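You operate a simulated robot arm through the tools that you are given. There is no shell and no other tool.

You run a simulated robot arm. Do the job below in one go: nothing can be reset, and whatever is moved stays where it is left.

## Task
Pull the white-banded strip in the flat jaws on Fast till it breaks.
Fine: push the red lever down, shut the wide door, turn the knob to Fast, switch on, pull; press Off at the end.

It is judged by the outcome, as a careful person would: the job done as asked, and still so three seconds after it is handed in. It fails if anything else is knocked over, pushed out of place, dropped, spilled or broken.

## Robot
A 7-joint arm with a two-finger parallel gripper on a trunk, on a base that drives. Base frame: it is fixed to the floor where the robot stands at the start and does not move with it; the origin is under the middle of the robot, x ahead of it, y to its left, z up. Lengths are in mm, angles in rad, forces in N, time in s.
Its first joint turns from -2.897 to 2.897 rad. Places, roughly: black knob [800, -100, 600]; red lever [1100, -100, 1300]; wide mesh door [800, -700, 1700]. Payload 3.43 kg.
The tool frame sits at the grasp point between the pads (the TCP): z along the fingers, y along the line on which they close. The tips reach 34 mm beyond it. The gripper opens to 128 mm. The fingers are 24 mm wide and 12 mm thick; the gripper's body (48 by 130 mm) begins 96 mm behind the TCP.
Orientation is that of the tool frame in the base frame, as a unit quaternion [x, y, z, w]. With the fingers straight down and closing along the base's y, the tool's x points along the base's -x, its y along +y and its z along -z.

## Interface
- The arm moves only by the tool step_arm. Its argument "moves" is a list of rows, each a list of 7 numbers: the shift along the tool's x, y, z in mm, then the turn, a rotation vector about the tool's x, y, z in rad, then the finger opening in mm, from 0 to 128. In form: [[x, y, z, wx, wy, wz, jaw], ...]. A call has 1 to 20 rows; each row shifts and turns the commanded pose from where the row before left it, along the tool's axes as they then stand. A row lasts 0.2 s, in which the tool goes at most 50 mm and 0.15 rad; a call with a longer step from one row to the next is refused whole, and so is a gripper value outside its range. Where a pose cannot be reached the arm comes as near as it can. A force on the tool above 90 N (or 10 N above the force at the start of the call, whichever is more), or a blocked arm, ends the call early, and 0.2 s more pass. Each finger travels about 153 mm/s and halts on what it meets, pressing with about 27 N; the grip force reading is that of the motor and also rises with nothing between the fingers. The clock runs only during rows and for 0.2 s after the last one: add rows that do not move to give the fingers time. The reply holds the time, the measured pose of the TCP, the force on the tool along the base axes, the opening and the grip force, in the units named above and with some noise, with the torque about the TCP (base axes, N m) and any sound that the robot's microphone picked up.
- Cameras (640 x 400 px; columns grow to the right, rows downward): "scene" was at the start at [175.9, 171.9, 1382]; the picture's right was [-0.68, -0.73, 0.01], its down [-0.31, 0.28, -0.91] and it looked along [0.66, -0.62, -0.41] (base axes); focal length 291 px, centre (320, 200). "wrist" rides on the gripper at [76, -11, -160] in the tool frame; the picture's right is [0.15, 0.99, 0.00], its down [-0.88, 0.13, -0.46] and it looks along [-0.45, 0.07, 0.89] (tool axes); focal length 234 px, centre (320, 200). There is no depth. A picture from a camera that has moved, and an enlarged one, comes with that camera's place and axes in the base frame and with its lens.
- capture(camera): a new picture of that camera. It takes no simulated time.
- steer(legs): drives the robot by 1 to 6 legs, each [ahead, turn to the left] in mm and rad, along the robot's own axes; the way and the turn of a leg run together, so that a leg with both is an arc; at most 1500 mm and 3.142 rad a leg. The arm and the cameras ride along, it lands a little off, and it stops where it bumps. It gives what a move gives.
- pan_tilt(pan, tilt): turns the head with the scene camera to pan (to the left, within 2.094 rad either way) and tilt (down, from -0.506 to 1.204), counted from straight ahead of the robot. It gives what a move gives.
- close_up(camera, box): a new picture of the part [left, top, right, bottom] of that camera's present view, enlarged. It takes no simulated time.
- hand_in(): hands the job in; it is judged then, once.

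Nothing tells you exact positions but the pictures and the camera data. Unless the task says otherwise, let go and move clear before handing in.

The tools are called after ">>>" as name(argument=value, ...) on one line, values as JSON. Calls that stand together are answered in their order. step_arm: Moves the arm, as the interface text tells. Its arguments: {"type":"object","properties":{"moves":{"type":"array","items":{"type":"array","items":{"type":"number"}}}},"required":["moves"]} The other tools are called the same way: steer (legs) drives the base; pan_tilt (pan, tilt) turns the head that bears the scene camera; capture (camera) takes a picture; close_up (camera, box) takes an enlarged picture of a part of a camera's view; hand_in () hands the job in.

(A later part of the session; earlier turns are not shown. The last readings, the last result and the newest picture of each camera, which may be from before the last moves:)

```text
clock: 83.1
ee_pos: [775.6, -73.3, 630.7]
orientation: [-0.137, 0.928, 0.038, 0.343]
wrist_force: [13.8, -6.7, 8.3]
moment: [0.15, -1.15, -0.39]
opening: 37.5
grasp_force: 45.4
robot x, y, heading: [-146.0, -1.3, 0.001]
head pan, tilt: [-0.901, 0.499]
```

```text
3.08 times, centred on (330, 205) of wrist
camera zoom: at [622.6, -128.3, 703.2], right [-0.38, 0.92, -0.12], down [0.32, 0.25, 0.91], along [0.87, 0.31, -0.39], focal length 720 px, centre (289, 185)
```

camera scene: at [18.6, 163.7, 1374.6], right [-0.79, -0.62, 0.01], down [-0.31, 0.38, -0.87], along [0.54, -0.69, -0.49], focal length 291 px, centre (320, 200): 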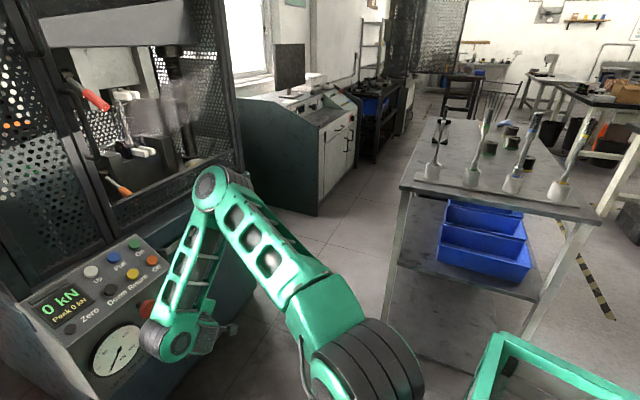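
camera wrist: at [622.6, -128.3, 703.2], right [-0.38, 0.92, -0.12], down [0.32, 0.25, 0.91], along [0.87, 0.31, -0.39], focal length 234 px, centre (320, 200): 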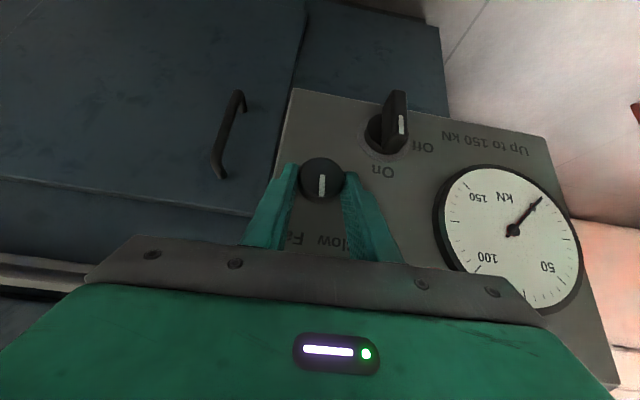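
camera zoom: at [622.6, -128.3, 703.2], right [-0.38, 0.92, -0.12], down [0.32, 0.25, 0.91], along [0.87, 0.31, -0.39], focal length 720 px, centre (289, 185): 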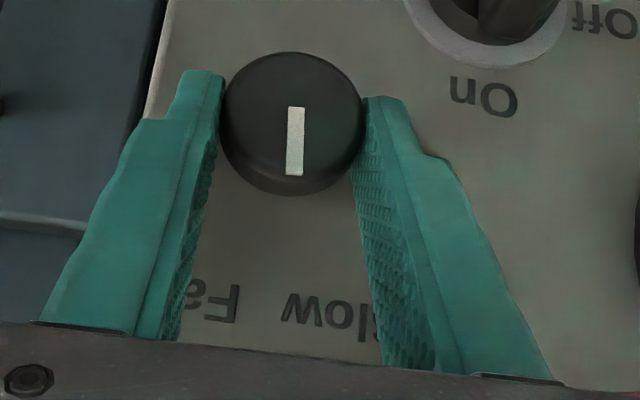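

The knob turns with the grip; the pointer is now upright, midway. I'll turn the other 40°.

>>> step_arm(moves=[[0.12, -2.57, 0.14, -0.1072, 0, 0.09, 20], [0.12, -2.57, 0.14, -0.1072, 0, 0.09, 20], [0.12, -2.57, 0.14, -0.1072, 0, 0.09, 20], [0.12, -2.57, 0.14, -0.1072, 0, 0.09, 20], [0.12, -2.57, 0.14, -0.1072, 0, 0.09, 20]])

>>> capture(camera="wrist")

>>> close_up(camera="wrist", box=[230, 140, 430, 270])

```text
clock: 84.3
ee_pos: [777.1, -82.9, 627.4]
orientation: [-0.016, 0.892, 0.357, 0.277]
wrist_force: [9.4, 14.4, 3.8]
moment: [0.37, -0.58, -0.3]
opening: 37.2
grasp_force: 44.8
robot x, y, heading: [-148.8, 0.5, 0.001]
head pan, tilt: [-0.901, 0.499]
```

```text
taken
camera wrist: at [638.8, -182.5, 676.8], right [-0.35, 0.76, 0.55], down [0.5, -0.35, 0.8], along [0.8, 0.55, -0.26], focal length 234 px, centre (320, 200)
```

wrist: 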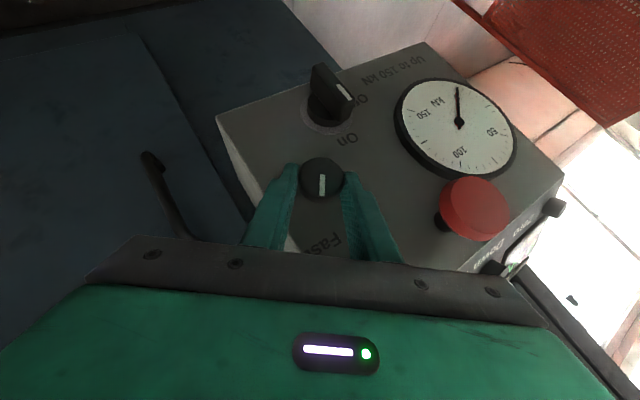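

```text
3.08 times, centred on (330, 205) of wrist
camera zoom: at [638.8, -182.5, 676.8], right [-0.35, 0.76, 0.55], down [0.5, -0.35, 0.8], along [0.8, 0.55, -0.26], focal length 720 px, centre (289, 185)
```

zoom: 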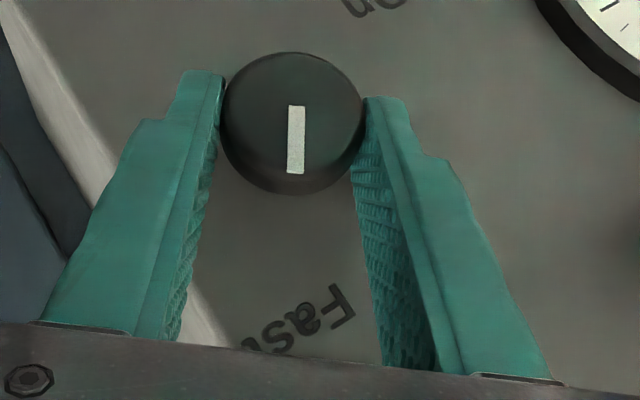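

The pointer has come round to Fast, mirroring where it sat for Slow. I'll nudge a few degrees more to feel whether it is at its stop.

>>> step_arm(moves=[[0.06, -1.2, 0.07, -0.05, 0, 0.042, 20], [0.06, -1.2, 0.07, -0.05, 0, 0.042, 20]])

>>> close_up(camera="wrist", box=[230, 140, 430, 270])

```text
clock: 84.9
ee_pos: [779.2, -84.8, 625.8]
orientation: [0.009, 0.874, 0.411, 0.26]
wrist_force: [0.7, 20.5, 6.1]
moment: [0.42, -0.41, -0.28]
opening: 37.4
grasp_force: 45.3
robot x, y, heading: [-148.5, 1.1, 0.002]
head pan, tilt: [-0.901, 0.499]
```

```text
3.08 times, centred on (330, 205) of wrist
camera zoom: at [640.8, -189.7, 667.9], right [-0.32, 0.69, 0.65], down [0.52, -0.44, 0.73], along [0.79, 0.58, -0.22], focal length 720 px, centre (289, 185)
```

zoom: 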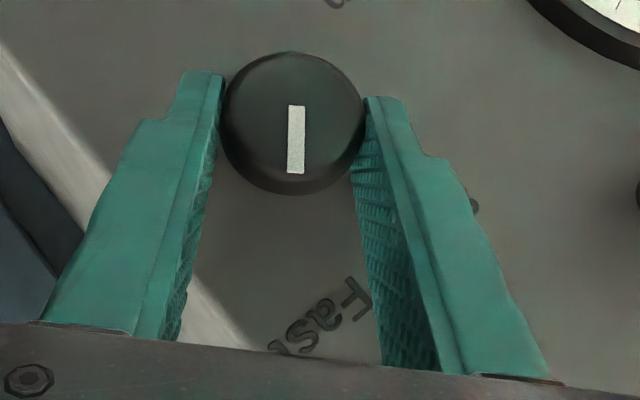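

Still turning freely and now symmetric with the Slow position; one more small nudge to find the stop.

>>> step_arm(moves=[[0.04, -0.8, 0.04, -0.034, 0, 0.029, 20], [0.04, -0.8, 0.04, -0.034, 0, 0.029, 20]])

>>> close_up(camera="wrist", box=[230, 140, 430, 270])

```text
clock: 85.5
ee_pos: [779.1, -86.9, 625.3]
orientation: [0.024, 0.858, 0.448, 0.249]
wrist_force: [-3.5, 24.2, 11.4]
moment: [-0.14, -0.27, 0.38]
opening: 37.4
grasp_force: 45.4
robot x, y, heading: [-145.9, 1.6, -0.001]
head pan, tilt: [-0.901, 0.499]
```

```text
3.08 times, centred on (330, 205) of wrist
camera zoom: at [642.0, -194.0, 661.4], right [-0.31, 0.63, 0.71], down [0.54, -0.5, 0.67], along [0.78, 0.59, -0.19], focal length 720 px, centre (289, 185)
```

zoom: 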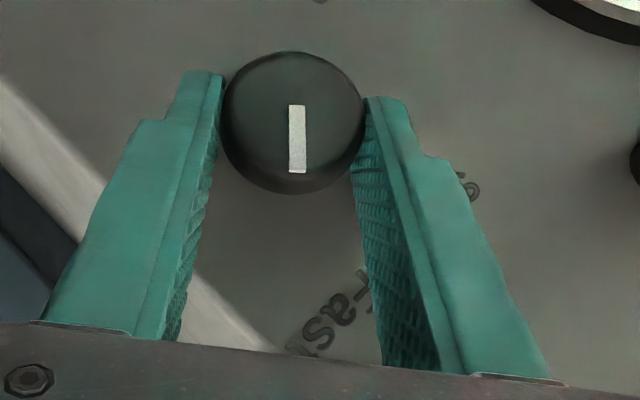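

The pointer has begun to slip against the pads with the torque reversing, so the knob is at its Fast stop. I'll open the fingers and back straight out.

>>> step_arm(moves=[[0, 0, 0, 0, 0, 0, 50], [0, 0, 0, 0, 0, 0, 66], [7.7, 0, -6.4, 0, 0, 0, 66], [15.3, 0, -12.9, 0, 0, 0, 66], [20, 0, -16.8, 0, 0, 0, 66], [23, 0, -19.3, 0, 0, 0, 66], [23, 0, -19.3, 0, 0, 0, 66]])

>>> capture(camera="wrist")

>>> close_up(camera="wrist", box=[230, 100, 470, 260])

>>> capture(camera="scene")

```text
clock: 87.1
ee_pos: [666.4, -120.1, 622.3]
orientation: [0.026, 0.859, 0.447, 0.249]
wrist_force: [-0.5, -0.3, 0.2]
moment: [0.02, 0.02, 0.07]
opening: 66.0
grasp_force: 0.1
robot x, y, heading: [-148.8, -3.5, -0.005]
head pan, tilt: [-0.901, 0.499]
```

```text
taken
camera wrist: at [528.8, -228.1, 659.2], right [-0.3, 0.63, 0.71], down [0.54, -0.5, 0.68], along [0.78, 0.59, -0.19], focal length 234 px, centre (320, 200)
```

wrist: 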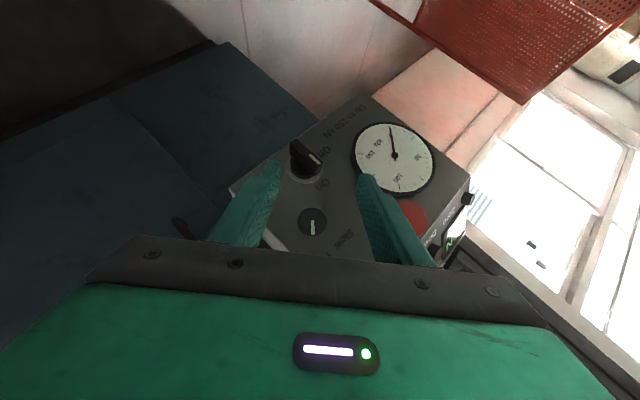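

```text
2.50 times, centred on (350, 180) of wrist
camera zoom: at [528.8, -228.1, 659.2], right [-0.3, 0.63, 0.71], down [0.54, -0.5, 0.68], along [0.78, 0.59, -0.19], focal length 585 px, centre (245, 250)
```

zoom: 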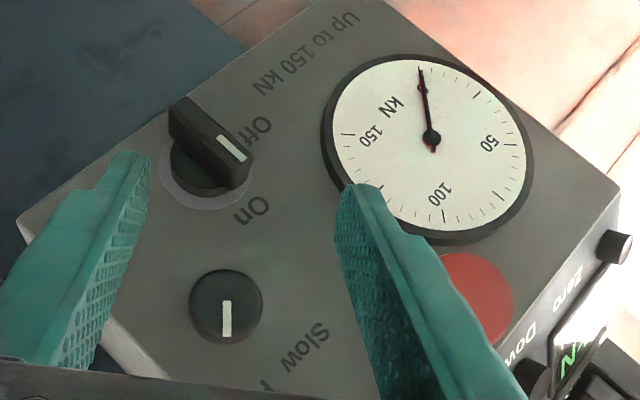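

```text
taken
camera scene: at [18.8, 163.6, 1374.6], right [-0.79, -0.62, 0.01], down [-0.31, 0.38, -0.87], along [0.54, -0.69, -0.49], focal length 291 px, centre (320, 200)
```

scene: 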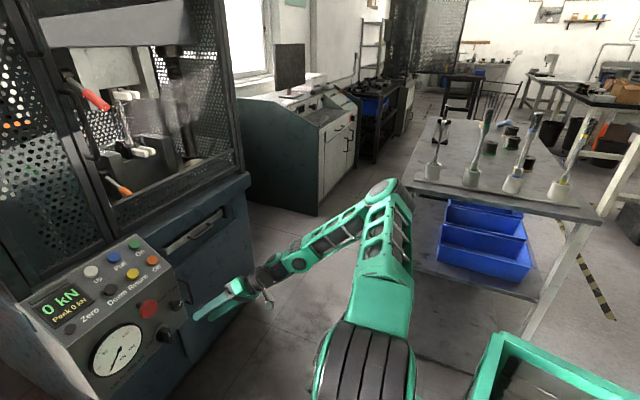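

The knob stays at Fast and the main switch mark points to On. Now I'll roll the tool back upright, close the fingers and rise above the sloped panel for the button work.

>>> step_arm(moves=[[10, 0, -10, 0.1006, 0, -0.0845, 40], [0, 0, 0, 0.1006, 0, -0.0845, 20], [0, 0, 0, 0.1006, 0, -0.0845, 0], [0, 0, 0, 0.1006, 0, -0.0845, 0], [0, 0, 0, 0.1006, 0, -0.0845, 0], [0, 0, 0, 0.1006, 0, -0.0845, 0], [0, 0, 0, 0.1006, 0, -0.0845, 0], [-26, 0, -31, 0, 0, 0, 0], [-26, 0, -31, 0, 0, 0, 0], [-26, 0, -31, 0, 0, 0, 0], [-26, 0, -31, 0, 0, 0, 0], [-26, 0, -31, 0, 0, 0, 0], [-26, 0, -31, 0, 0, 0, 0], [-26, 0, -31, 0, 0, 0, 0]])

>>> capture(camera="wrist")

>>> capture(camera="scene")

```text
clock: 90.1
ee_pos: [651.0, -119.2, 906.0]
orientation: [-0.136, 0.929, 0.037, 0.342]
wrist_force: [0.8, -1.1, -0.5]
moment: [0.0, 0.01, 0.01]
opening: 0.0
grasp_force: 27.7
robot x, y, heading: [-144.9, 3.0, -0.0]
head pan, tilt: [-0.901, 0.499]
```

```text
taken
camera wrist: at [498.9, -174.5, 979.7], right [-0.38, 0.92, -0.12], down [0.32, 0.25, 0.91], along [0.87, 0.31, -0.39], focal length 234 px, centre (320, 200)
```

wrist: 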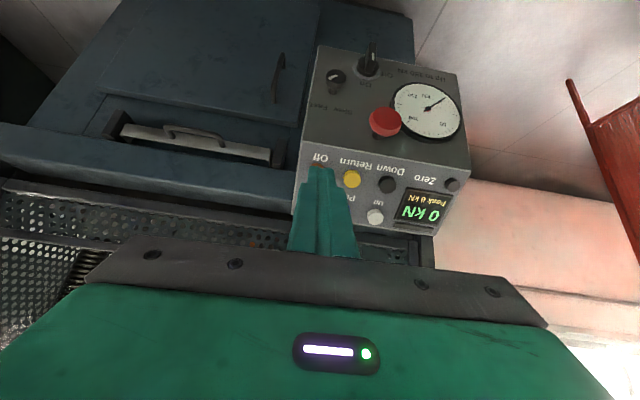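

```text
taken
camera scene: at [18.8, 163.4, 1374.6], right [-0.79, -0.62, 0.01], down [-0.31, 0.38, -0.87], along [0.54, -0.69, -0.49], focal length 291 px, centre (320, 200)
```

scene: 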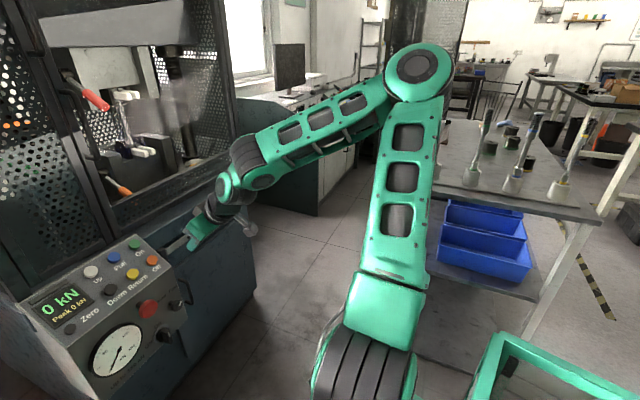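

Good pose above the panel. I'll enlarge the buttons in both views to fix their positions.

>>> close_up(camera="wrist", box=[280, 60, 480, 250])

>>> close_up(camera="scene", box=[10, 220, 200, 350])

```text
2.11 times, centred on (380, 155) of wrist
camera zoom: at [498.9, -174.5, 979.7], right [-0.38, 0.92, -0.12], down [0.32, 0.25, 0.91], along [0.87, 0.31, -0.39], focal length 493 px, centre (194, 295)
```

zoom: 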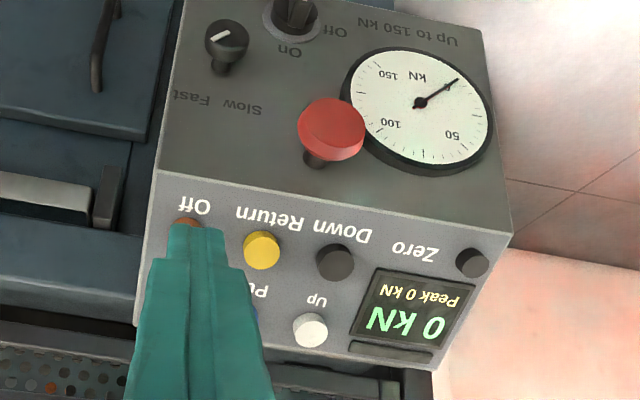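

```text
3.08 times, centred on (105, 285) of scene
camera zoom: at [18.8, 163.4, 1374.6], right [-0.79, -0.62, 0.01], down [-0.31, 0.38, -0.87], along [0.54, -0.69, -0.49], focal length 897 px, centre (982, -62)
```

zoom: 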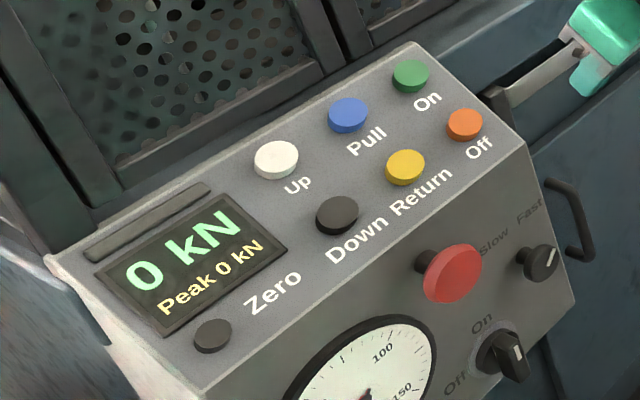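

Positions agree well: On [903, -46, 814], Pull [886, 17, 814], Off [850, -62, 768], and the tool axis already matches the panel's normal. I'll move to a hover 40 mm off the On button.

>>> step_arm(moves=[[-28.2, 0.4, 33.1, 0, 0, 0, 0], [-28.2, 0.4, 33.1, 0, 0, 0, 0], [-28.2, 0.4, 33.1, 0, 0, 0, 0], [-28.2, 0.4, 33.1, 0, 0, 0, 0], [-28.2, 0.4, 33.1, 0, 0, 0, 0], [0, 0, 0, 0, 0, 0, 0]])

>>> capture(camera="wrist")

>>> close_up(camera="scene", box=[10, 180, 250, 350])

```text
clock: 91.5
ee_pos: [858.7, -57.4, 869.0]
orientation: [-0.137, 0.929, 0.038, 0.342]
wrist_force: [-0.7, -1.0, 0.3]
moment: [-0.03, 0.0, 0.03]
opening: 0.2
grasp_force: 27.6
robot x, y, heading: [-146.7, -0.7, 0.003]
head pan, tilt: [-0.901, 0.499]
```

```text
taken
camera wrist: at [705.3, -112.0, 942.7], right [-0.38, 0.92, -0.12], down [0.32, 0.25, 0.91], along [0.87, 0.31, -0.39], focal length 234 px, centre (320, 200)
```

wrist: 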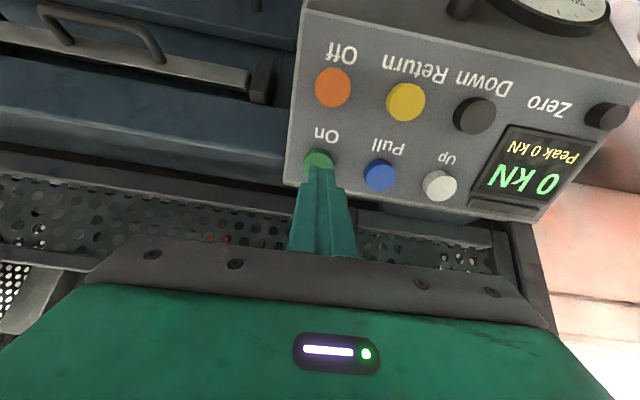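

```text
2.35 times, centred on (130, 265) of scene
camera zoom: at [18.6, 163.6, 1374.6], right [-0.79, -0.62, 0.01], down [-0.31, 0.38, -0.87], along [0.54, -0.69, -0.49], focal length 686 px, centre (767, 47)
```

zoom: 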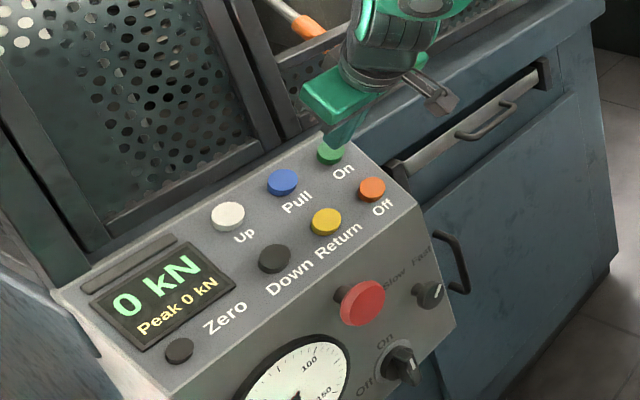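

The tip is lined up with On to within 2 mm and about 38 mm away. I'll press straight along the tool axis with small final steps, then back off.

>>> step_arm(moves=[[0, 1, 15, 0, 0, 0, 0], [0, 0, 12, 0, 0, 0, 0], [0, 0, 6, 0, 0, 0, 0], [0, 0, 4, 0, 0, 0, 0], [0, 0, 3, 0, 0, 0, 0], [0, 0, 3, 0, 0, 0, 0]])

>>> capture(camera="wrist")

>>> close_up(camera="scene", box=[10, 180, 250, 350])

```text
clock: 92.9
ee_pos: [879.2, -51.9, 844.5]
orientation: [-0.136, 0.928, 0.036, 0.345]
wrist_force: [-53.3, -16.3, 41.5]
moment: [-0.61, 1.23, 0.3]
opening: 0.1
grasp_force: 27.1
robot x, y, heading: [-148.9, 0.7, -0.002]
head pan, tilt: [-0.901, 0.499]
heard: click
```

```text
taken
camera wrist: at [726.0, -106.0, 916.7], right [-0.38, 0.92, -0.12], down [0.32, 0.25, 0.91], along [0.87, 0.31, -0.39], focal length 234 px, centre (320, 200)
```

wrist: 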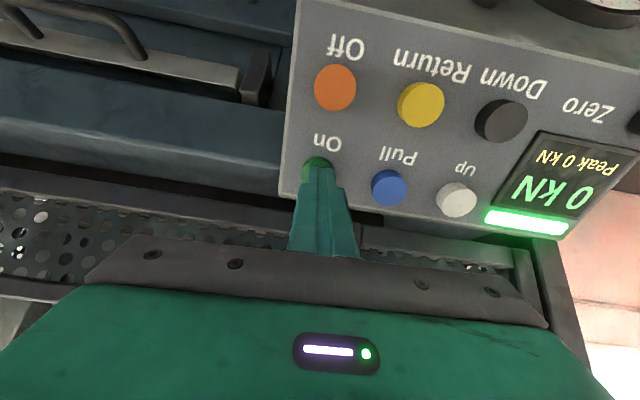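

```text
2.35 times, centred on (130, 265) of scene
camera zoom: at [7.8, 163.0, 1375.9], right [-0.79, -0.62, 0.0], down [-0.3, 0.38, -0.88], along [0.54, -0.69, -0.48], focal length 686 px, centre (767, 47)
```

zoom: 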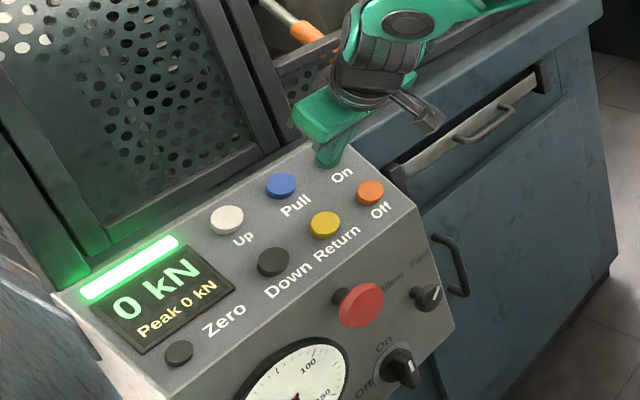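

Click heard and the green light is on. I'll back off and move across to the Pull button.

>>> step_arm(moves=[[0, 0, -13, 0, 0, 0, 0], [0, 0, -15, 0, 0, 0, 0], [0, 0, -15, 0, 0, 0, 0], [0, 22, 0, 0, 0, 0, 0], [0, 22, 0, 0, 0, 0, 0], [0, 21, 0, 0, 0, 0, 0], [0, 0, 0, 0, 0, 0, 0]])

>>> capture(camera="wrist")

>>> capture(camera="scene")

```text
clock: 94.5
ee_pos: [839.0, 3.8, 869.4]
orientation: [-0.137, 0.929, 0.037, 0.341]
wrist_force: [0.6, -1.1, -0.5]
moment: [-0.03, -0.01, 0.05]
opening: 0.0
grasp_force: 26.9
robot x, y, heading: [-147.6, 0.4, -0.003]
head pan, tilt: [-0.901, 0.499]
```

```text
taken
camera wrist: at [685.6, -49.5, 942.2], right [-0.38, 0.92, -0.12], down [0.32, 0.25, 0.91], along [0.87, 0.31, -0.39], focal length 234 px, centre (320, 200)
```

wrist: 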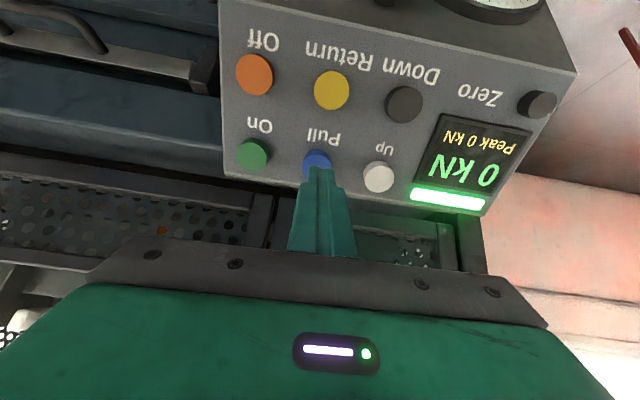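

```text
taken
camera scene: at [18.5, 163.6, 1374.6], right [-0.79, -0.62, 0.01], down [-0.31, 0.38, -0.87], along [0.54, -0.69, -0.49], focal length 291 px, centre (320, 200)
```

scene: 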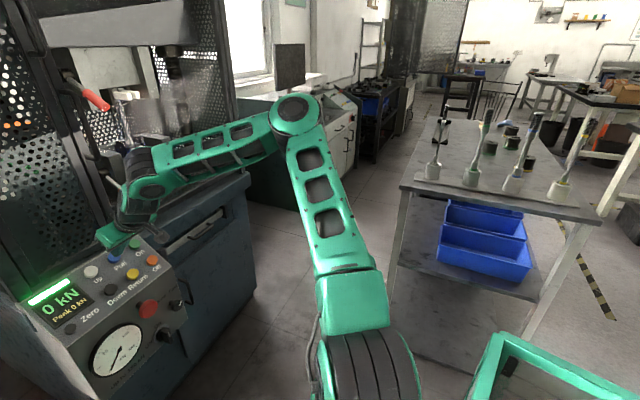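

The tip is over Pull within about 4 mm. I'll correct that and press it.

>>> step_arm(moves=[[3, -3, 15, 0, 0, 0, 0], [0, 0, 12, 0, 0, 0, 0], [0, 0, 4, 0, 0, 0, 0], [0, 0, 3, 0, 0, 0, 0], [0, 0, 3, 0, 0, 0, 0]])

>>> close_up(camera="scene", box=[10, 50, 250, 350])

>>> capture(camera="wrist")

```text
clock: 95.7
ee_pos: [860.1, 6.6, 841.4]
orientation: [-0.137, 0.929, 0.037, 0.343]
wrist_force: [-29.5, -9.7, 25.1]
moment: [-0.08, 0.6, -0.08]
opening: 0.0
grasp_force: 27.1
robot x, y, heading: [-146.3, 2.6, -0.003]
head pan, tilt: [-0.901, 0.499]
heard: click
```

```text
1.33 times, centred on (130, 200) of scene
camera zoom: at [16.2, 163.3, 1374.9], right [-0.79, -0.62, 0.01], down [-0.31, 0.38, -0.87], along [0.54, -0.69, -0.49], focal length 389 px, centre (573, 200)
```

zoom: 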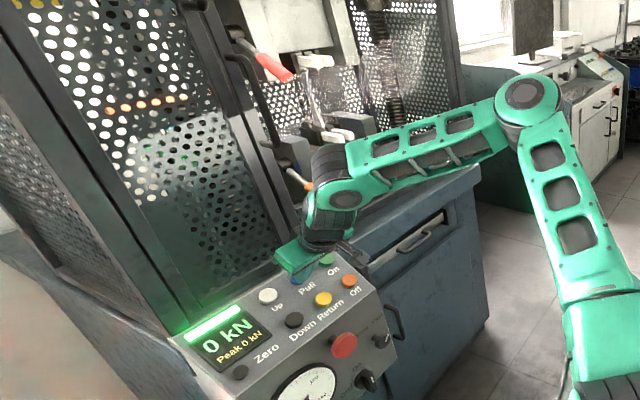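

```text
taken
camera wrist: at [706.2, -47.7, 914.3], right [-0.38, 0.92, -0.12], down [0.32, 0.25, 0.91], along [0.87, 0.31, -0.39], focal length 234 px, centre (320, 200)
```

wrist: 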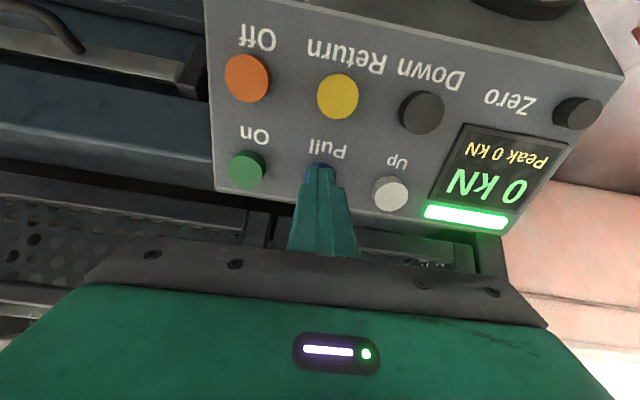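

Click heard. I'll stay for a second and watch the display for load.

>>> step_arm(moves=[[0, 0, 0, 0, 0, 0, 0], [0, 0, 0, 0, 0, 0, 0], [0, 0, 0, 0, 0, 0, 0], [0, 0, 0, 0, 0, 0, 0]])

>>> close_up(camera="wrist", box=[400, 80, 580, 260])

```text
clock: 96.7
ee_pos: [859.3, 7.7, 842.5]
orientation: [-0.138, 0.928, 0.038, 0.343]
wrist_force: [-37.0, -9.0, 30.7]
moment: [-0.23, 0.76, 0.07]
opening: 0.0
grasp_force: 27.5
robot x, y, heading: [-149.9, 0.7, 0.0]
head pan, tilt: [-0.901, 0.499]
```

```text
2.22 times, centred on (490, 170) of wrist
camera zoom: at [706.3, -47.8, 914.1], right [-0.38, 0.92, -0.12], down [0.32, 0.25, 0.91], along [0.87, 0.31, -0.39], focal length 520 px, centre (-58, 267)
```

zoom: 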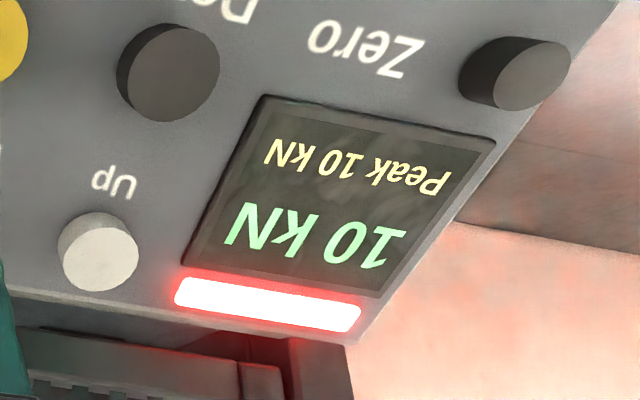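

The load is climbing (10 kN) and the light has turned red. I'll hold here and keep watching.

>>> step_arm(moves=[[0, 0, 0, 0, 0, 0, 0], [0, 0, 0, 0, 0, 0, 0], [0, 0, 0, 0, 0, 0, 0], [0, 0, 0, 0, 0, 0, 0], [0, 0, 0, 0, 0, 0, 0], [0, 0, 0, 0, 0, 0, 0], [0, 0, 0, 0, 0, 0, 0], [0, 0, 0, 0, 0, 0, 0], [0, 0, 0, 0, 0, 0, 0], [0, 0, 0, 0, 0, 0, 0]])

>>> close_up(camera="wrist", box=[400, 80, 580, 260])

>>> close_up(camera="scene", box=[10, 50, 250, 350])

```text
clock: 98.9
ee_pos: [858.9, 7.9, 841.6]
orientation: [-0.137, 0.929, 0.037, 0.343]
wrist_force: [-35.4, -3.9, 33.6]
moment: [0.03, 0.67, 0.08]
opening: 0.0
grasp_force: 26.9
robot x, y, heading: [-145.5, 0.4, -0.005]
head pan, tilt: [-0.901, 0.499]
```

```text
2.22 times, centred on (490, 170) of wrist
camera zoom: at [706.4, -47.8, 914.2], right [-0.38, 0.92, -0.12], down [0.32, 0.25, 0.91], along [0.87, 0.31, -0.39], focal length 520 px, centre (-58, 267)
```

zoom: 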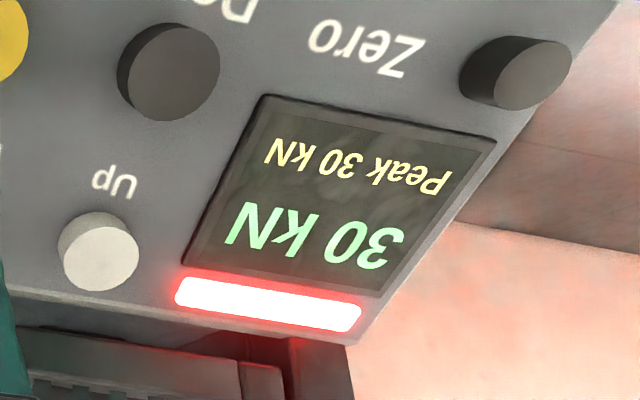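

```text
1.33 times, centred on (130, 200) of scene
camera zoom: at [15.7, 163.5, 1375.0], right [-0.79, -0.62, 0.01], down [-0.31, 0.38, -0.87], along [0.54, -0.69, -0.49], focal length 389 px, centre (573, 200)
```

zoom: 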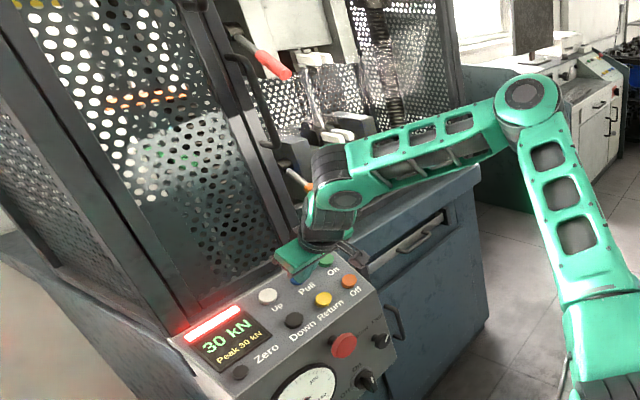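

30 kN and rising about 10 kN per second. I'll keep holding.

>>> step_arm(moves=[[0, 0, 0, 0, 0, 0, 0], [0, 0, 0, 0, 0, 0, 0], [0, 0, 0, 0, 0, 0, 0], [0, 0, 0, 0, 0, 0, 0], [0, 0, 0, 0, 0, 0, 0], [0, 0, 0, 0, 0, 0, 0], [0, 0, 0, 0, 0, 0, 0], [0, 0, 0, 0, 0, 0, 0], [0, 0, 0, 0, 0, 0, 0], [0, 0, 0, 0, 0, 0, 0], [0, 0, 0, 0, 0, 0, 0], [0, 0, 0, 0, 0, 0, 0], [0, 0, 0, 0, 0, 0, 0], [0, 0, 0, 0, 0, 0, 0], [0, 0, 0, 0, 0, 0, 0]])

>>> close_up(camera="wrist", box=[400, 80, 580, 260])

>>> close_up(camera="scene", box=[10, 50, 250, 350])

```text
clock: 102.1
ee_pos: [860.3, 7.9, 841.8]
orientation: [-0.138, 0.928, 0.038, 0.344]
wrist_force: [-28.0, -4.9, 36.9]
moment: [0.01, 0.4, 0.08]
opening: 0.0
grasp_force: 26.7
robot x, y, heading: [-145.0, 4.0, -0.004]
head pan, tilt: [-0.901, 0.499]
```

```text
2.22 times, centred on (490, 170) of wrist
camera zoom: at [706.4, -47.8, 914.2], right [-0.38, 0.92, -0.12], down [0.32, 0.25, 0.91], along [0.87, 0.31, -0.39], focal length 520 px, centre (-58, 267)
```

zoom: 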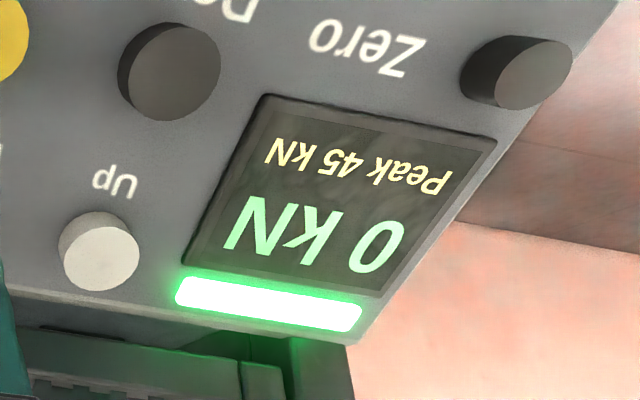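

```text
1.33 times, centred on (130, 200) of scene
camera zoom: at [15.7, 163.4, 1375.0], right [-0.79, -0.62, 0.01], down [-0.31, 0.38, -0.87], along [0.54, -0.69, -0.49], focal length 389 px, centre (573, 200)
```

zoom: 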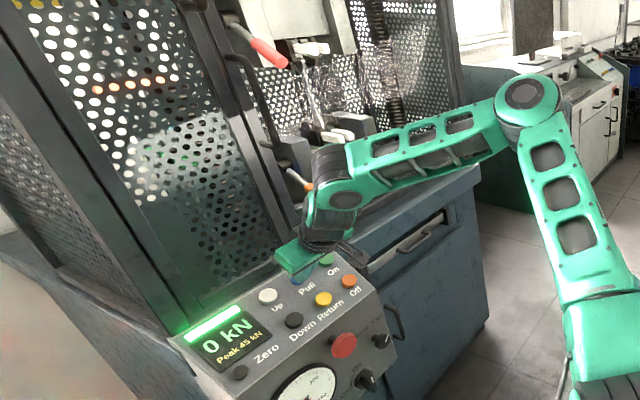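

The load peaked at 45 kN and dropped to 0, so it seems broken. I'll lift off the button and look at the strip to be sure.

>>> step_arm(moves=[[0, 0, -12, 0, 0, 0, 0], [0, 0, -12, 0, 0, 0, 0], [0, 0, -13, 0, 0, 0, 0]])

>>> close_up(camera="scene", box=[60, 40, 200, 180])

>>> close_up(camera="wrist", box=[160, 0, 560, 250])

```text
clock: 102.9
ee_pos: [837.0, -0.4, 865.5]
orientation: [-0.136, 0.929, 0.037, 0.342]
wrist_force: [0.4, 0.8, 0.3]
moment: [0.01, -0.01, -0.04]
opening: 0.0
grasp_force: 27.0
robot x, y, heading: [-144.5, -0.1, 0.001]
head pan, tilt: [-0.901, 0.499]
```

```text
2.86 times, centred on (130, 110) of scene
camera zoom: at [18.8, 163.6, 1374.6], right [-0.79, -0.62, 0.01], down [-0.31, 0.38, -0.87], along [0.54, -0.69, -0.49], focal length 833 px, centre (863, 457)
```

zoom: 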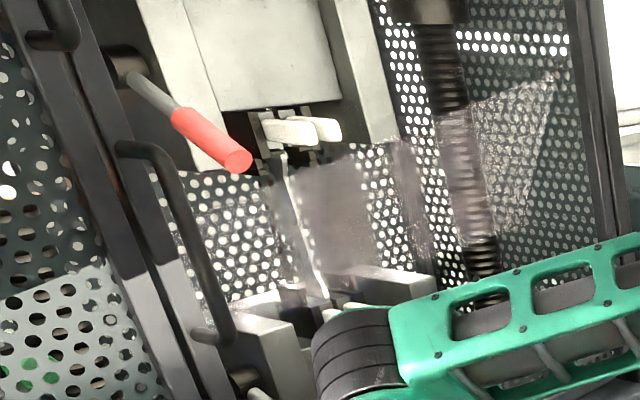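

```text
1.60 times, centred on (360, 125) of wrist
camera zoom: at [684.8, -54.5, 939.6], right [-0.38, 0.92, -0.12], down [0.32, 0.25, 0.91], along [0.87, 0.31, -0.39], focal length 375 px, centre (256, 320)
```

zoom: 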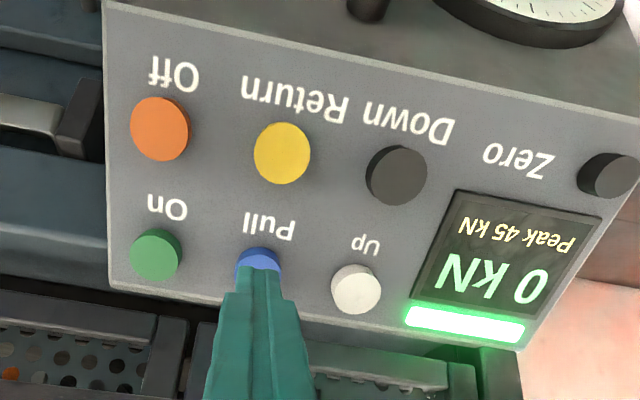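

The display shows peak 45 kN. I'll zoom further into the strip through the smudged window.

>>> close_up(camera="scene", box=[105, 75, 155, 150])

>>> pan_tilt(pan=-0.4, tilt=0.25)

>>> capture(camera="scene")

```text
5.33 times, centred on (130, 112) of scene
camera zoom: at [18.8, 163.6, 1374.6], right [-0.79, -0.62, 0.01], down [-0.31, 0.38, -0.87], along [0.54, -0.69, -0.49], focal length 1554 px, centre (1333, 667)
```

zoom: 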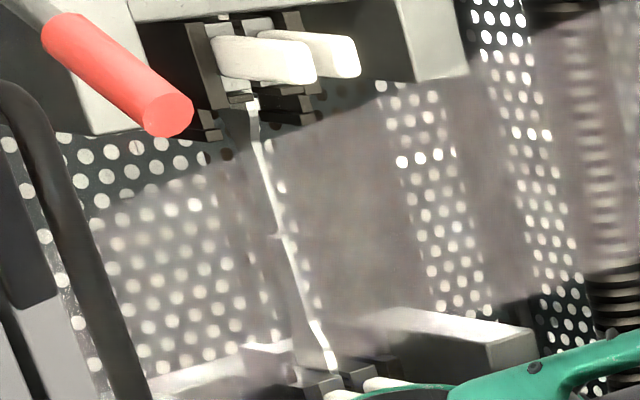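

```text
clock: 103.8
ee_pos: [838.2, 1.6, 866.4]
orientation: [-0.137, 0.929, 0.037, 0.342]
wrist_force: [-0.2, -0.7, -1.1]
moment: [-0.03, 0.0, -0.01]
opening: 0.0
grasp_force: 27.2
robot x, y, heading: [-145.5, -3.0, -0.002]
head pan, tilt: [-0.4, 0.25]
```

```text
taken
camera scene: at [48.5, 198.4, 1397.3], right [-0.39, -0.92, 0.01], down [-0.24, 0.1, -0.97], along [0.89, -0.38, -0.26], focal length 291 px, centre (320, 200)
```

scene: 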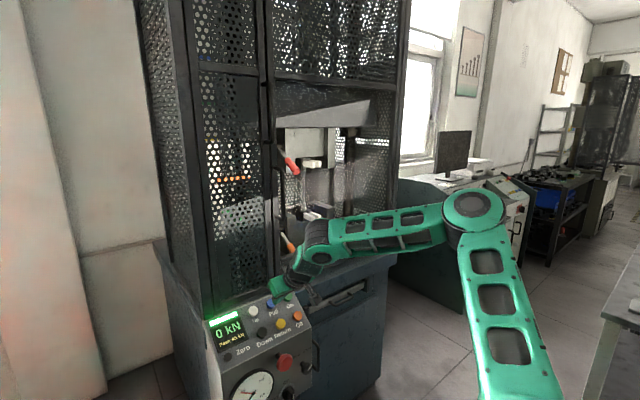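

>>> close_up(camera="scene", box=[280, 145, 330, 225])

>>> close_up(camera="scene", box=[295, 165, 315, 215])

```text
5.00 times, centred on (305, 185) of scene
camera zoom: at [48.5, 198.4, 1397.3], right [-0.39, -0.92, 0.01], down [-0.24, 0.1, -0.97], along [0.89, -0.38, -0.26], focal length 1457 px, centre (395, 275)
```

zoom: 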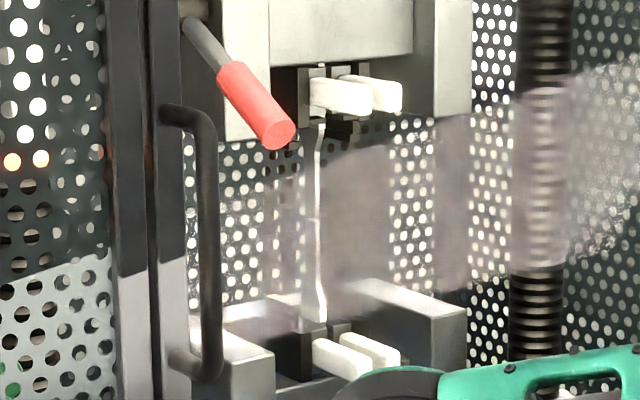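

```text
8.00 times, centred on (305, 190) of scene
camera zoom: at [48.5, 198.4, 1397.3], right [-0.39, -0.92, 0.01], down [-0.24, 0.1, -0.97], along [0.89, -0.38, -0.26], focal length 2332 px, centre (440, 280)
```

zoom: 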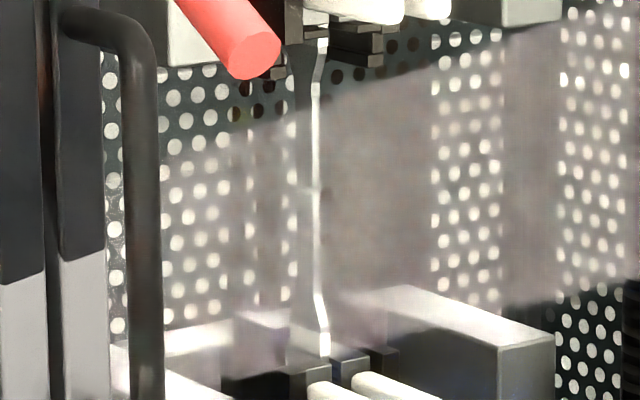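

There is a faint break line mid-strip, but I want to be certain. I'll raise the arm and look at the strip with the wrist camera through the window.

>>> step_arm(moves=[[0, 0, -30, 0, 0, 0, 0], [-16.8, -1, -32.3, 0, 0, 0, 0], [-16.8, -1, -32.3, 0, 0, 0, 0], [-16.8, -1, -32.3, 0, 0, 0, 0], [-16.8, -1, -32.3, 0, 0, 0, 0], [-16.8, -1, -32.3, 0, 0, 0, 0], [-16.8, -1, -32.3, 0, 0, 0, 0], [-16.8, -1, -30, 0, 0, 0, 0], [0, 0, 0, 0, 0, 0, 0]])

>>> capture(camera="wrist")

>>> close_up(camera="scene", box=[260, 100, 360, 240])

```text
clock: 105.8
ee_pos: [766.0, -20.7, 1139.8]
orientation: [-0.137, 0.929, 0.037, 0.341]
wrist_force: [-0.6, -0.3, 1.2]
moment: [0.03, 0.02, -0.01]
opening: 0.1
grasp_force: 27.0
robot x, y, heading: [-143.4, -3.2, -0.005]
head pan, tilt: [-0.4, 0.25]
```

```text
taken
camera wrist: at [613.1, -76.0, 1212.4], right [-0.38, 0.92, -0.12], down [0.32, 0.25, 0.91], along [0.87, 0.31, -0.39], focal length 234 px, centre (320, 200)
```

wrist: 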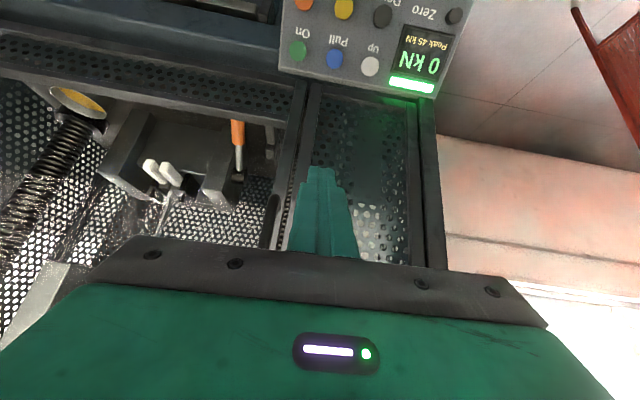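

```text
2.86 times, centred on (310, 170) of scene
camera zoom: at [48.5, 198.5, 1397.4], right [-0.39, -0.92, 0.01], down [-0.24, 0.1, -0.97], along [0.89, -0.38, -0.26], focal length 833 px, centre (349, 286)
```

zoom: 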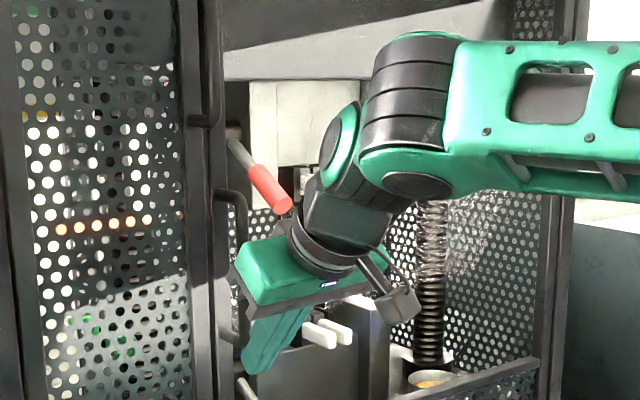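

I need the camera about 120 mm lower to bring the mid-strip into view.

>>> step_arm(moves=[[25.7, 0, 30.6, 0, 0, 0, 0], [25.7, 0, 30.6, 0, 0, 0, 0], [25.7, 0, 30.6, 0, 0, 0, 0], [0, 0, 0, 0, 0, 0, 0]])

>>> capture(camera="wrist")

>>> close_up(camera="wrist", box=[110, 120, 240, 250])

```text
clock: 106.8
ee_pos: [767.6, -22.1, 1016.3]
orientation: [-0.138, 0.929, 0.038, 0.342]
wrist_force: [0.7, -0.8, -0.2]
moment: [-0.01, 0.03, -0.02]
opening: 0.1
grasp_force: 26.7
robot x, y, heading: [-147.2, -0.8, -0.005]
head pan, tilt: [-0.4, 0.25]
```

```text
taken
camera wrist: at [614.3, -76.9, 1089.3], right [-0.38, 0.92, -0.12], down [0.32, 0.25, 0.91], along [0.87, 0.31, -0.39], focal length 234 px, centre (320, 200)
```

wrist: 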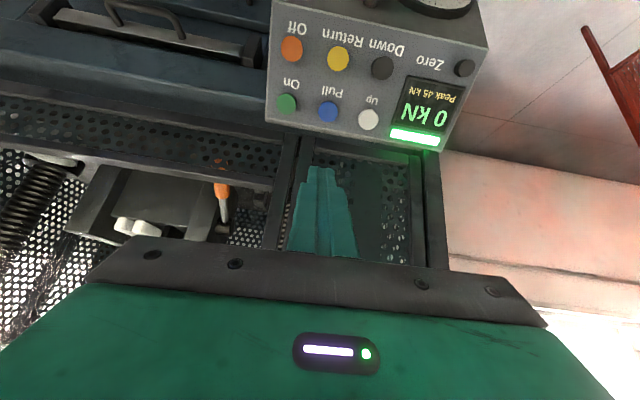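

```text
3.08 times, centred on (175, 185) of wrist
camera zoom: at [614.3, -76.9, 1089.3], right [-0.38, 0.92, -0.12], down [0.32, 0.25, 0.91], along [0.87, 0.31, -0.39], focal length 720 px, centre (766, 246)
```

zoom: 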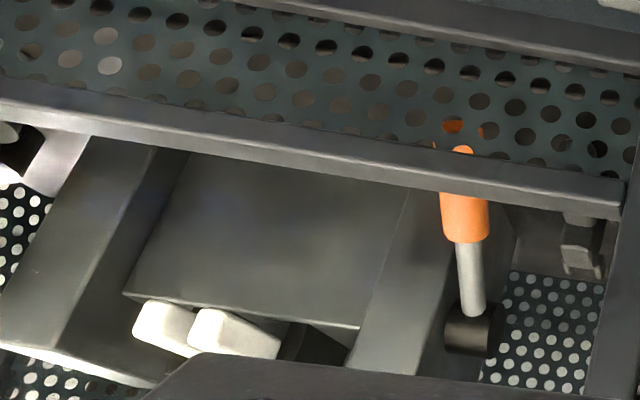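

Wrong direction (the picture is upside down). I'll raise the camera above the strip instead.

>>> step_arm(moves=[[-25.7, 0, -30.6, 0, 0, 0, 0], [-25.7, 0, -30.6, 0, 0, 0, 0], [-25.7, 0, -30.6, 0, 0, 0, 0], [-25.7, 0, -30.6, 0, 0, 0, 0], [-25.7, 0, -30.6, 0, 0, 0, 0], [-25.7, 0, -30.6, 0, 0, 0, 0], [0, 0, 0, 0, 0, 0, 0]])

>>> capture(camera="wrist")

>>> close_up(camera="wrist", box=[80, 90, 260, 250])

```text
clock: 108.4
ee_pos: [766.2, -17.4, 1256.5]
orientation: [-0.138, 0.929, 0.038, 0.341]
wrist_force: [-0.4, 0.3, 0.3]
moment: [-0.01, 0.0, -0.01]
opening: 0.0
grasp_force: 27.1
robot x, y, heading: [-151.3, -2.3, -0.007]
head pan, tilt: [-0.4, 0.25]
```

```text
taken
camera wrist: at [614.3, -72.1, 1329.3], right [-0.38, 0.92, -0.12], down [0.32, 0.25, 0.91], along [0.87, 0.31, -0.39], focal length 234 px, centre (320, 200)
```

wrist: 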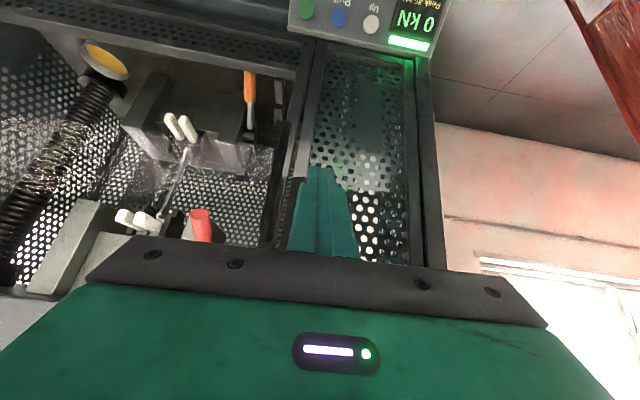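

```text
2.50 times, centred on (170, 170) of wrist
camera zoom: at [614.3, -72.1, 1329.3], right [-0.38, 0.92, -0.12], down [0.32, 0.25, 0.91], along [0.87, 0.31, -0.39], focal length 585 px, centre (695, 275)
```

zoom: 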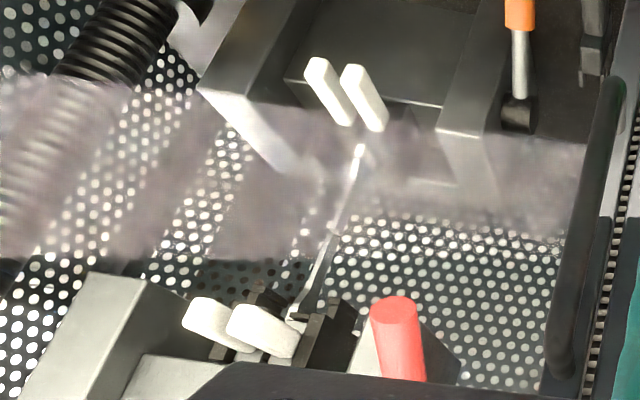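

>>> close_up(camera="wrist", box=[145, 135, 205, 225])

```text
4.44 times, centred on (175, 180) of wrist
camera zoom: at [614.3, -72.1, 1329.3], right [-0.38, 0.92, -0.12], down [0.32, 0.25, 0.91], along [0.87, 0.31, -0.39], focal length 1041 px, centre (964, 289)
```

zoom: 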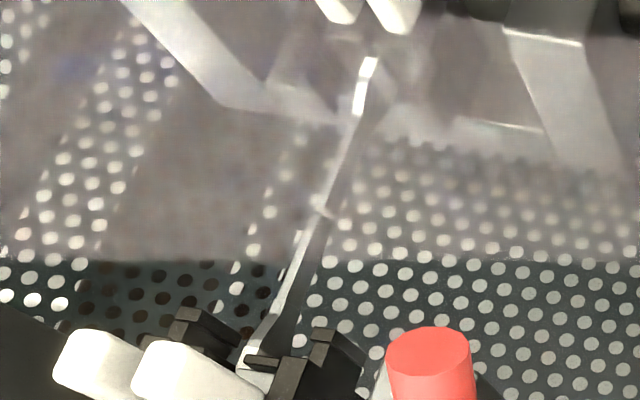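

The strip is parted in the middle (the step there is new), with the peak at 45 kN and zero load now. Last job: press Off; I'll come back down over the orange button.

>>> step_arm(moves=[[25.2, -6.5, 33.2, 0, 0, 0, 0], [25.2, -6.5, 33.2, 0, 0, 0, 0], [25.2, -6.5, 33.2, 0, 0, 0, 0], [25.2, -6.5, 33.2, 0, 0, 0, 0], [25.2, -6.5, 33.2, 0, 0, 0, 0], [25.2, -6.5, 33.2, 0, 0, 0, 0], [25.2, -6.5, 33.2, 0, 0, 0, 0], [25.2, -6.5, 33.2, 0, 0, 0, 0], [25.2, -6.5, 33.2, 0, 0, 0, 0], [0, 0, 0, 0, 0, 0, 0]])

>>> capture(camera="wrist")

```text
clock: 110.6
ee_pos: [799.9, -74.6, 884.5]
orientation: [-0.137, 0.929, 0.037, 0.342]
wrist_force: [0.1, -0.1, 0.4]
moment: [0.04, -0.02, 0.04]
opening: 0.0
grasp_force: 26.1
robot x, y, heading: [-145.4, 1.5, 0.001]
head pan, tilt: [-0.4, 0.25]
```

```text
taken
camera wrist: at [647.0, -129.3, 958.0], right [-0.38, 0.92, -0.12], down [0.32, 0.25, 0.91], along [0.87, 0.31, -0.39], focal length 234 px, centre (320, 200)
```

wrist: 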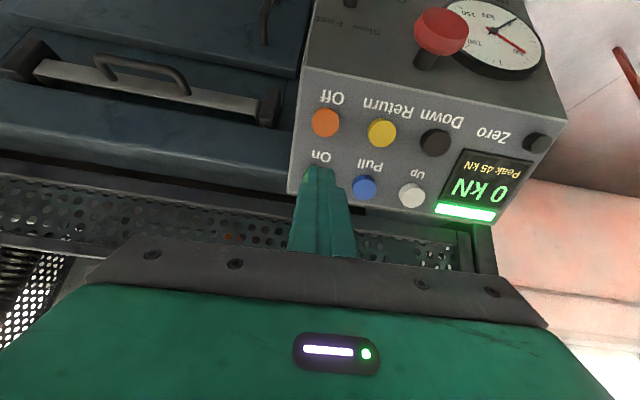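

>>> step_arm(moves=[[18, 0.5, 24, 0, 0, 0, 0], [18, 0.5, 24, 0, 0, 0, 0], [0, 0, 0, 0, 0, 0, 0]])

>>> capture(camera="wrist")

```text
clock: 111.4
ee_pos: [805.4, -75.0, 823.8]
orientation: [-0.137, 0.929, 0.038, 0.342]
wrist_force: [-0.7, -0.3, 0.0]
moment: [0.0, 0.0, 0.01]
opening: 0.0
grasp_force: 27.4
robot x, y, heading: [-151.0, 1.4, 0.001]
head pan, tilt: [-0.4, 0.25]
```

```text
taken
camera wrist: at [652.2, -130.2, 897.3], right [-0.38, 0.92, -0.12], down [0.32, 0.25, 0.91], along [0.87, 0.31, -0.39], focal length 234 px, centre (320, 200)
```

wrist: 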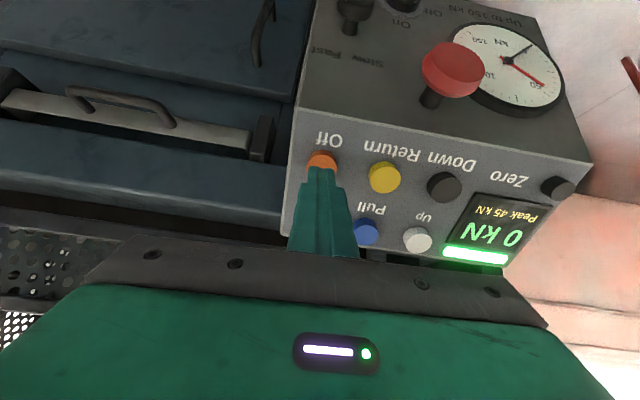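

The tip is over Off. I'll press it the same way.

>>> step_arm(moves=[[3, 2, 15, 0, 0, 0, 0], [0, 0, 12, 0, 0, 0, 0], [0, 0, 4, 0, 0, 0, 0], [0, 0, 3, 0, 0, 0, 0], [0, 0, 3, 0, 0, 0, 0]])

>>> capture(camera="wrist")

```text
clock: 112.6
ee_pos: [825.4, -68.3, 797.0]
orientation: [-0.136, 0.929, 0.036, 0.343]
wrist_force: [-50.3, -13.5, 40.2]
moment: [-0.52, 1.09, 0.32]
opening: 0.0
grasp_force: 26.9
robot x, y, heading: [-146.1, -0.8, -0.003]
head pan, tilt: [-0.4, 0.25]
heard: click
```

```text
taken
camera wrist: at [672.2, -123.9, 869.7], right [-0.38, 0.92, -0.12], down [0.32, 0.25, 0.91], along [0.87, 0.31, -0.39], focal length 234 px, centre (320, 200)
```

wrist: 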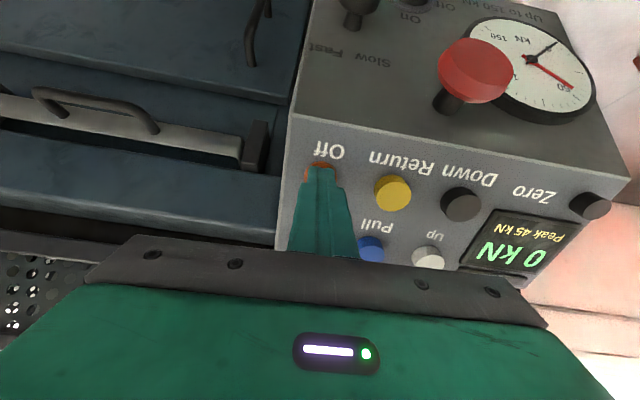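

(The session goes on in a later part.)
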